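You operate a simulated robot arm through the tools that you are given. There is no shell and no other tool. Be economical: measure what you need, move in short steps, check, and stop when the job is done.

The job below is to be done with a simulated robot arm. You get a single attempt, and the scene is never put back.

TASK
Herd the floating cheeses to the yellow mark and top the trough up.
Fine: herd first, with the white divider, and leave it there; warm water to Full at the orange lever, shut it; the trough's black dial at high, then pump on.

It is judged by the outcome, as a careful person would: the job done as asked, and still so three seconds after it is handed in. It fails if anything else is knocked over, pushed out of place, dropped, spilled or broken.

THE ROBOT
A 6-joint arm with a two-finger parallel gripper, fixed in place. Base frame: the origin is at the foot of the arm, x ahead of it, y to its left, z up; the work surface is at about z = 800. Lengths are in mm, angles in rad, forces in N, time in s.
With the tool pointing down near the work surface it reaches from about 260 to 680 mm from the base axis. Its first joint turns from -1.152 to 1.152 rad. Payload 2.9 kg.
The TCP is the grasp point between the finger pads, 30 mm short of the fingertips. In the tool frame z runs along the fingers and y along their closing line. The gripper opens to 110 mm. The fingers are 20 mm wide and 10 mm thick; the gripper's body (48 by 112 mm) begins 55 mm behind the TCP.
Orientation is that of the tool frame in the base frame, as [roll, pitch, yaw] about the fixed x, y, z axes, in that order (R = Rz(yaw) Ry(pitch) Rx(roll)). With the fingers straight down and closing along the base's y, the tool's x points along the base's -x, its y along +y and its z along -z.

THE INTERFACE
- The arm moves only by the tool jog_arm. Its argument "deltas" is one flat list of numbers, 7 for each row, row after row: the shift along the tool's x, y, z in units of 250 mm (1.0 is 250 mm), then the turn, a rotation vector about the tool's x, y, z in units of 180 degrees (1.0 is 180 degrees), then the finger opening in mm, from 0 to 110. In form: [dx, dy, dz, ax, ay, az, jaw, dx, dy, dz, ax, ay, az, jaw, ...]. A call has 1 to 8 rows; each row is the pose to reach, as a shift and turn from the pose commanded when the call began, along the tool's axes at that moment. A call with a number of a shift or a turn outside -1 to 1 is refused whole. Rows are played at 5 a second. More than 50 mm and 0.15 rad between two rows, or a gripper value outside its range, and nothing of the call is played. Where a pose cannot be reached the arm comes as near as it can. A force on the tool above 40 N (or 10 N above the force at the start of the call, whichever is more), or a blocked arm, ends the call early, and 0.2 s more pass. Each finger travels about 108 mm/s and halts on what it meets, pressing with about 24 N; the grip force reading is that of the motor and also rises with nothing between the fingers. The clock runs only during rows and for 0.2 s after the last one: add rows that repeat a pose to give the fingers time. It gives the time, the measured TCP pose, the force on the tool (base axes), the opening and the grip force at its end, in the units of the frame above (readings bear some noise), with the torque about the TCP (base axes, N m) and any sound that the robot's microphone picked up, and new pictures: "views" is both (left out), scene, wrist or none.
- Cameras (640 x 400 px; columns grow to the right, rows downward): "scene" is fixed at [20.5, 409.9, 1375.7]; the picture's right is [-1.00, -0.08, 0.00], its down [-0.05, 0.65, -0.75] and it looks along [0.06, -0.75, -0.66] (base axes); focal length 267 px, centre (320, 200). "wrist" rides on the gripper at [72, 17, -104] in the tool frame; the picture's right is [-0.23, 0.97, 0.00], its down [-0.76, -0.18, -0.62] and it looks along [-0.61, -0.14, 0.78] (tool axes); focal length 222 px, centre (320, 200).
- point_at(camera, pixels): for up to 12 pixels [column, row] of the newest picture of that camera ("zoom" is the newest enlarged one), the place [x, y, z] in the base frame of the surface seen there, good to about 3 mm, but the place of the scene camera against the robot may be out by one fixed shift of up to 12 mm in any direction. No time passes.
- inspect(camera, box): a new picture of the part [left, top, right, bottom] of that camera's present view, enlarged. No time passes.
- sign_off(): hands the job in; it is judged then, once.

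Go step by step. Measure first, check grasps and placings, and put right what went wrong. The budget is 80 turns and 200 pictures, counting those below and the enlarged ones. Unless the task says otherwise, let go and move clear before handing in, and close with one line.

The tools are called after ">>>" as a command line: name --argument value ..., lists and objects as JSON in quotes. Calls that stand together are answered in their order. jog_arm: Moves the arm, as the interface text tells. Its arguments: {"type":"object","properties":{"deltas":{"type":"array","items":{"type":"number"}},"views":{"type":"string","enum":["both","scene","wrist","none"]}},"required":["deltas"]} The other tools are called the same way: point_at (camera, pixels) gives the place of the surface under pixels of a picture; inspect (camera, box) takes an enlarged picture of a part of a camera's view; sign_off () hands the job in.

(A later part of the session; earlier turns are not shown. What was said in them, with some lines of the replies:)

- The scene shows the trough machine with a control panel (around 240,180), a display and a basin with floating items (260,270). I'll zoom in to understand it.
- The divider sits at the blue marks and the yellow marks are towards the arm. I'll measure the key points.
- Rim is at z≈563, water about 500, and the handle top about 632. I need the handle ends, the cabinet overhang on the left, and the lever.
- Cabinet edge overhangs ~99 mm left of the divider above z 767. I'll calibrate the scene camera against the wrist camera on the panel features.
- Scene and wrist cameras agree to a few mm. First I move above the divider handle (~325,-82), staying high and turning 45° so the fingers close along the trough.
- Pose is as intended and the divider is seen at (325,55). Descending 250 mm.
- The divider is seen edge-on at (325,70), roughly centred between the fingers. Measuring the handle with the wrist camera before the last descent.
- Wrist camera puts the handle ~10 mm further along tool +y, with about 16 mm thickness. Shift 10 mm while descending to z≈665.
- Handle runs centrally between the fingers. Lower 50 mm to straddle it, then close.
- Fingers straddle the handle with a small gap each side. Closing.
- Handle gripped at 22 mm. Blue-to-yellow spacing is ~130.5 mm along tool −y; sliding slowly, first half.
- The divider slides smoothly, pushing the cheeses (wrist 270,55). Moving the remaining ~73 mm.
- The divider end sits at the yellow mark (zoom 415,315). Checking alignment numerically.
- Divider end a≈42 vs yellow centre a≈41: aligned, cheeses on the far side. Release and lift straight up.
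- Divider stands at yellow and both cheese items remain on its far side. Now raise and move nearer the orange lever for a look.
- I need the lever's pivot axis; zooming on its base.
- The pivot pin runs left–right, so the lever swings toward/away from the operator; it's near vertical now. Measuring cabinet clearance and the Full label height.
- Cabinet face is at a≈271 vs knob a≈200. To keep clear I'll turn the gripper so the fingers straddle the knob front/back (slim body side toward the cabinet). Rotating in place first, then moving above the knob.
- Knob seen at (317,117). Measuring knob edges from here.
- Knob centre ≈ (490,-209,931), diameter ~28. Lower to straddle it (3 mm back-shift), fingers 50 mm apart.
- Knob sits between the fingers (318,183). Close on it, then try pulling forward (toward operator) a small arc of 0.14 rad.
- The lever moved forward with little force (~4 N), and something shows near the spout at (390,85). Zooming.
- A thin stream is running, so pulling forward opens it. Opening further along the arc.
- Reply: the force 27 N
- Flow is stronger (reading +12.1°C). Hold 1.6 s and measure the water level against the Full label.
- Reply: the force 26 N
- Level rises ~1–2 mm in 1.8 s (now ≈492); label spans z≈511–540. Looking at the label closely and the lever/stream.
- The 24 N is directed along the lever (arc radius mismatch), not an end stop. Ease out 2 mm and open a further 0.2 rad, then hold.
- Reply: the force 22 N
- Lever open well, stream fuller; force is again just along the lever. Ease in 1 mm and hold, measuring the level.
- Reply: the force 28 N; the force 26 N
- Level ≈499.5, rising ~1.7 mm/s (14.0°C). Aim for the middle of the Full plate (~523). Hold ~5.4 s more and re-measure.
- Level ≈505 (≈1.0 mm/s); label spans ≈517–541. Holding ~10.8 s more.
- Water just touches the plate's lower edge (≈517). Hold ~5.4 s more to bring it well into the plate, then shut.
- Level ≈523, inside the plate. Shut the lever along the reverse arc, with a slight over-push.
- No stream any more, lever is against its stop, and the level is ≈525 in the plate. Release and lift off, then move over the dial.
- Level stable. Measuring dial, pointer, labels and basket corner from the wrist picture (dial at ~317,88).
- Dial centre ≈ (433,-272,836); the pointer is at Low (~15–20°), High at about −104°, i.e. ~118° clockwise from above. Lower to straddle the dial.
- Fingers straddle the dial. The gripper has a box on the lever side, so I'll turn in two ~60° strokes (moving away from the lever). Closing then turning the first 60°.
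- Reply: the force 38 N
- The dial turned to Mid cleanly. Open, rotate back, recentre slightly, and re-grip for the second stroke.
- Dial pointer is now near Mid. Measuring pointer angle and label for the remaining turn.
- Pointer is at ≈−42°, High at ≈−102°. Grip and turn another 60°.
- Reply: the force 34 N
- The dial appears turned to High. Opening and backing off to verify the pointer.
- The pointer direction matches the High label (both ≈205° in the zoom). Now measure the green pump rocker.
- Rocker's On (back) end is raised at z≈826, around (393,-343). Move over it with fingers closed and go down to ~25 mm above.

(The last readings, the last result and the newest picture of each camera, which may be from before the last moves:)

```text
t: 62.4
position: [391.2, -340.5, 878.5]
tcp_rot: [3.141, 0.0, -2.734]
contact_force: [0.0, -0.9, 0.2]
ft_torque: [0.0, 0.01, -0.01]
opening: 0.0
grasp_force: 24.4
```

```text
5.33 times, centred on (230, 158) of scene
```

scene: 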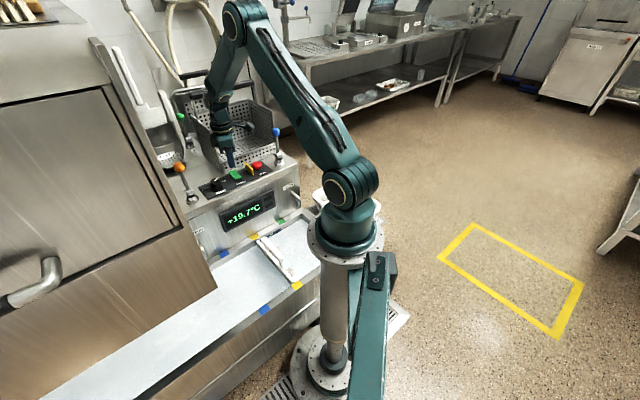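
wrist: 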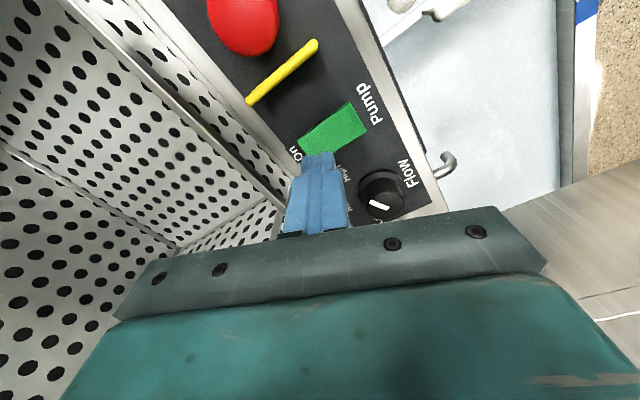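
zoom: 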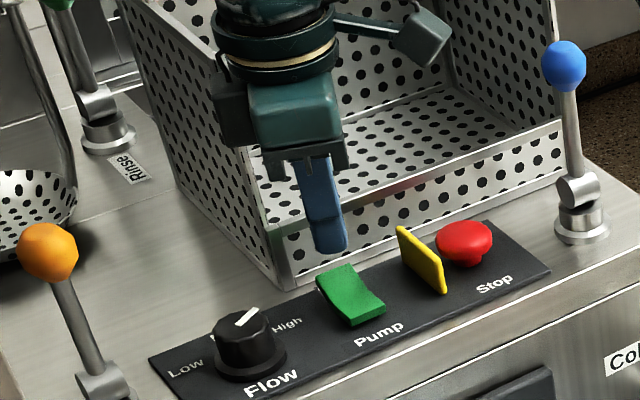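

No contact; tip is ~22 mm above the On end. Press down in small steps.

>>> jog_arm --deltas '[0, 0, 0.06, 0, 0, 0, 0, 0, 0, 0.085, 0, 0, 0, 0, 0, 0, 0.1, 0, 0, 0, 0, 0, 0, 0.112, 0, 0, 0, 0, 0, 0, 0.124, 0, 0, 0, 0, 0, 0, 0.136, 0, 0, 0, 0]'

>>> inspect --camera "scene" --box '[200, 150, 264, 190]'

```text
t: 63.8
position: [389.7, -342.3, 846.7]
tcp_rot: [3.142, -0.002, -2.734]
contact_force: [-4.1, 2.8, 11.1]
ft_torque: [0.12, 0.21, 0.02]
opening: 0.0
grasp_force: 23.3
```

scene: 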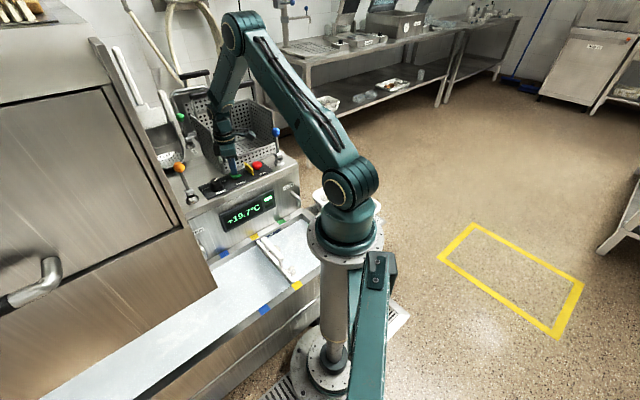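
wrist: 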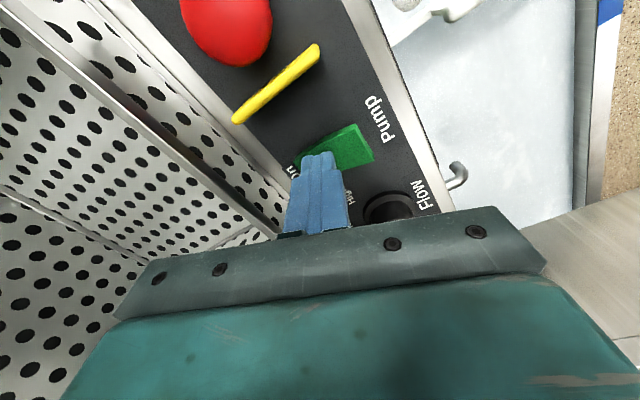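

```text
10.00 times, centred on (232, 170) of scene
```

zoom: 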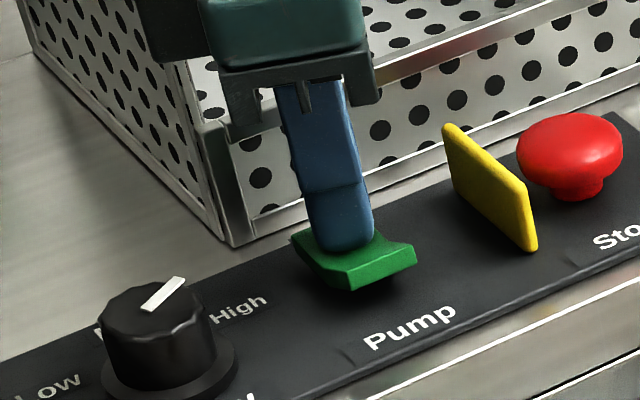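

The rocker flipped and a pump indicator lit on the display (267,197). Lift clear and verify.

>>> jog_arm --deltas '[0, 0, -0.1, 0, 0, 0, 0, 0, 0, -0.25, 0, 0, 0, 0, 0, 0, -0.4, 0, 0, 0, 0, 0, 0, -0.55, 0, 0, 0, 0, 0, 0, -0.7, 0, 0, 0, 0, 0, 0, -0.8, 0, 0, 0, 0]'

>>> inspect --camera "scene" --box '[170, 150, 298, 230]'

>>> inspect --camera "scene" --box '[210, 215, 338, 305]'

>>> inspect --camera "wrist" --box '[200, 0, 520, 200]'

>>> point_at --camera "scene" --pixels '[[284, 240], [300, 230], [240, 264], [290, 236], [200, 300], [220, 295]]'

```text
t: 65.2
position: [390.5, -341.1, 1046.0]
tcp_rot: [-3.14, -0.001, -2.736]
contact_force: [0.4, 0.3, -0.4]
ft_torque: [-0.02, -0.02, -0.01]
opening: 0.0
grasp_force: 24.3
```

scene: 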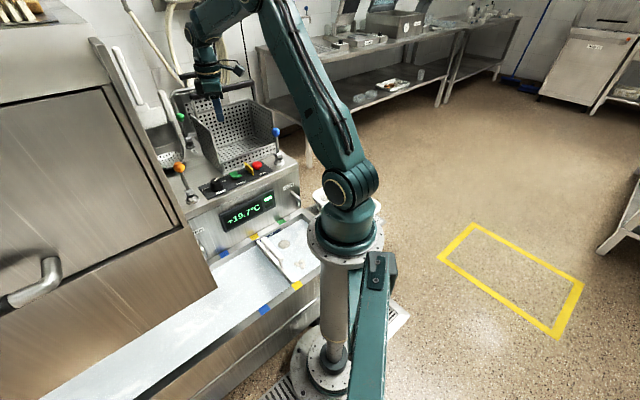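
wrist: 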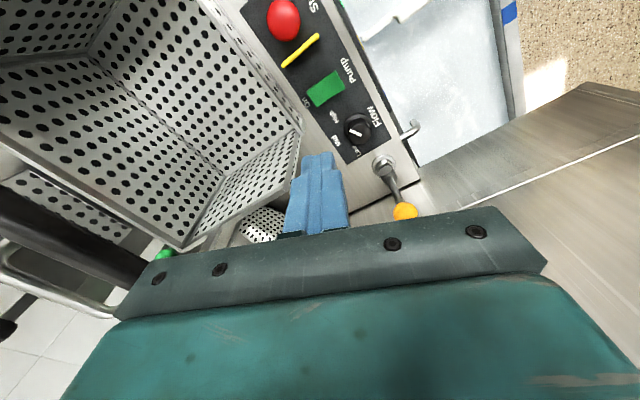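

```text
5.00 times, centred on (234, 190) of scene
```

zoom: 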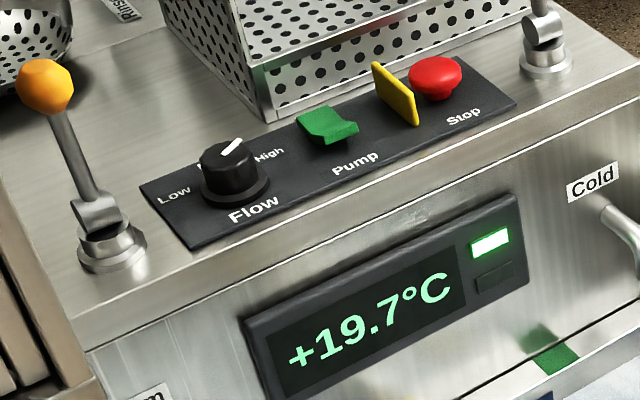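

```text
4.44 times, centred on (274, 260) of scene
```

zoom: 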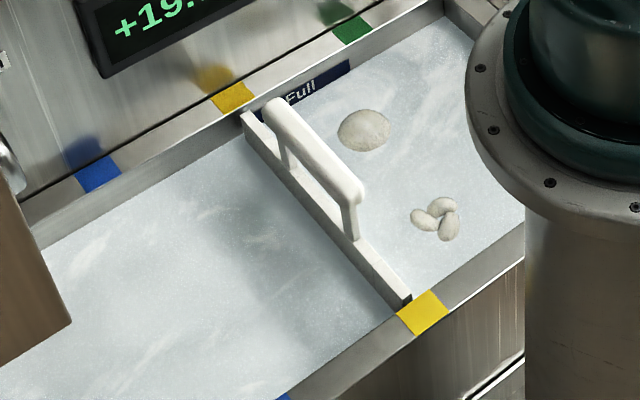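

```text
2.00 times, centred on (360, 100) of wrist
```

zoom: 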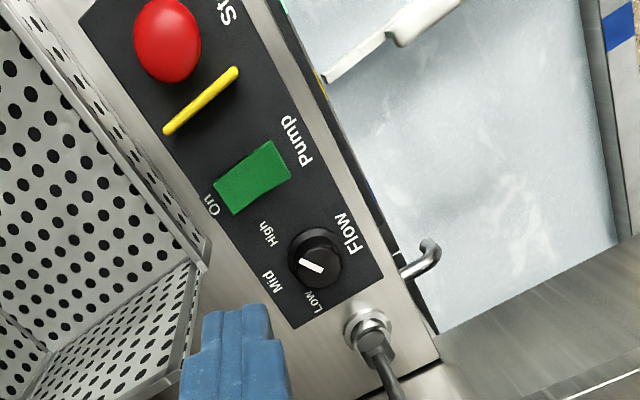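

```text
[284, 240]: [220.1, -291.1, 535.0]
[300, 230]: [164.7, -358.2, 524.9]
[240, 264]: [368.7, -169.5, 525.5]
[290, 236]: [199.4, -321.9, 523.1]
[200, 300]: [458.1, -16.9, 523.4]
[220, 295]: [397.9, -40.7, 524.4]
```

Pump lamp is lit, dial at High, lever shut, and the cheeses are all behind the divider at yellow. Wait a few seconds and check it's stable.

>>> jog_arm --deltas '[0, 0, -0.05, 0, 0, 0, 10, 0, 0, -0.1, 0, 0, 0, 20, 0, 0, -0.1, 0, 0, 0, 20, 0, 0, -0.1, 0, 0, 0, 20, 0, 0, -0.1, 0, 0, 0, 20, 0, 0, -0.1, 0, 0, 0, 20, 0, 0, -0.1, 0, 0, 0, 20, 0, 0, -0.1, 0, 0, 0, 20]' --views "none"

>>> jog_arm --deltas '[0, 0, 0, 0, 0, 0, 20, 0, 0, 0, 0, 0, 0, 20, 0, 0, 0, 0, 0, 0, 20, 0, 0, 0, 0, 0, 0, 20, 0, 0, 0, 0, 0, 0, 20, 0, 0, 0, 0, 0, 0, 20, 0, 0, 0, 0, 0, 0, 20, 0, 0, 0, 0, 0, 0, 20]' --views "scene"

>>> inspect --camera "scene" --box '[210, 215, 338, 305]'

>>> point_at --camera "scene" --pixels '[[300, 230], [240, 264], [220, 295]]'

```text
t: 67.0
position: [390.7, -341.0, 1072.8]
tcp_rot: [3.139, 0.0, -2.734]
contact_force: [-0.4, 0.3, 0.4]
ft_torque: [0.02, 0.03, 0.01]
opening: 20.1
grasp_force: 0.1
```

```text
t: 68.8
position: [388.7, -341.4, 1071.1]
tcp_rot: [-3.14, -0.001, -2.733]
contact_force: [0.2, 0.6, -0.8]
ft_torque: [-0.04, 0.03, 0.0]
opening: 20.0
grasp_force: 0.0
```

scene: 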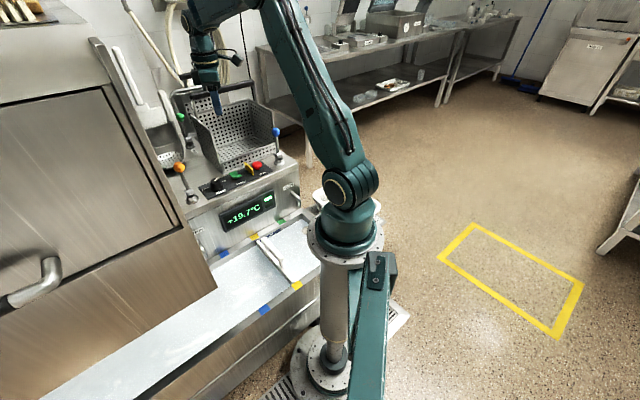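

```text
4.44 times, centred on (274, 260) of scene
```

zoom: 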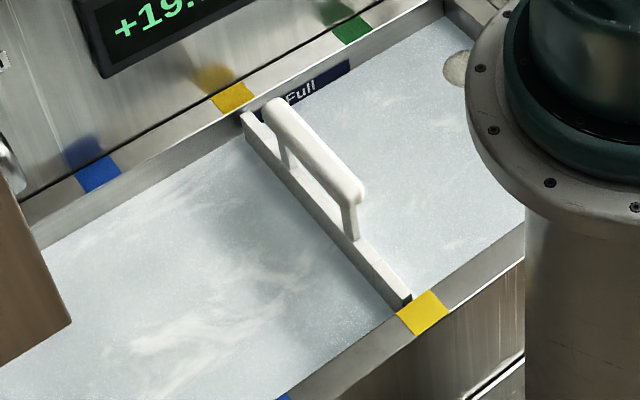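

```text
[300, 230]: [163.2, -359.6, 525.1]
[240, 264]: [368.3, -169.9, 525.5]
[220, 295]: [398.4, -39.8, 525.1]
```

The divider is steady at the yellow marks and the water is at the Full plate (z≈525). The lever is shut, the pump lamp is lit, and the cheeses are drifting towards the trough end on the far side of the divider. The arm is clear, so I'm handing in.

>>> sign_off

```text
The job is handed in.
```

I handed the job in with the cheeses herded behind the divider, which I left at the yellow marks. The trough is filled with warm water partway up the Full plate and the orange lever is shut. The black dial is at High and the pump is on.
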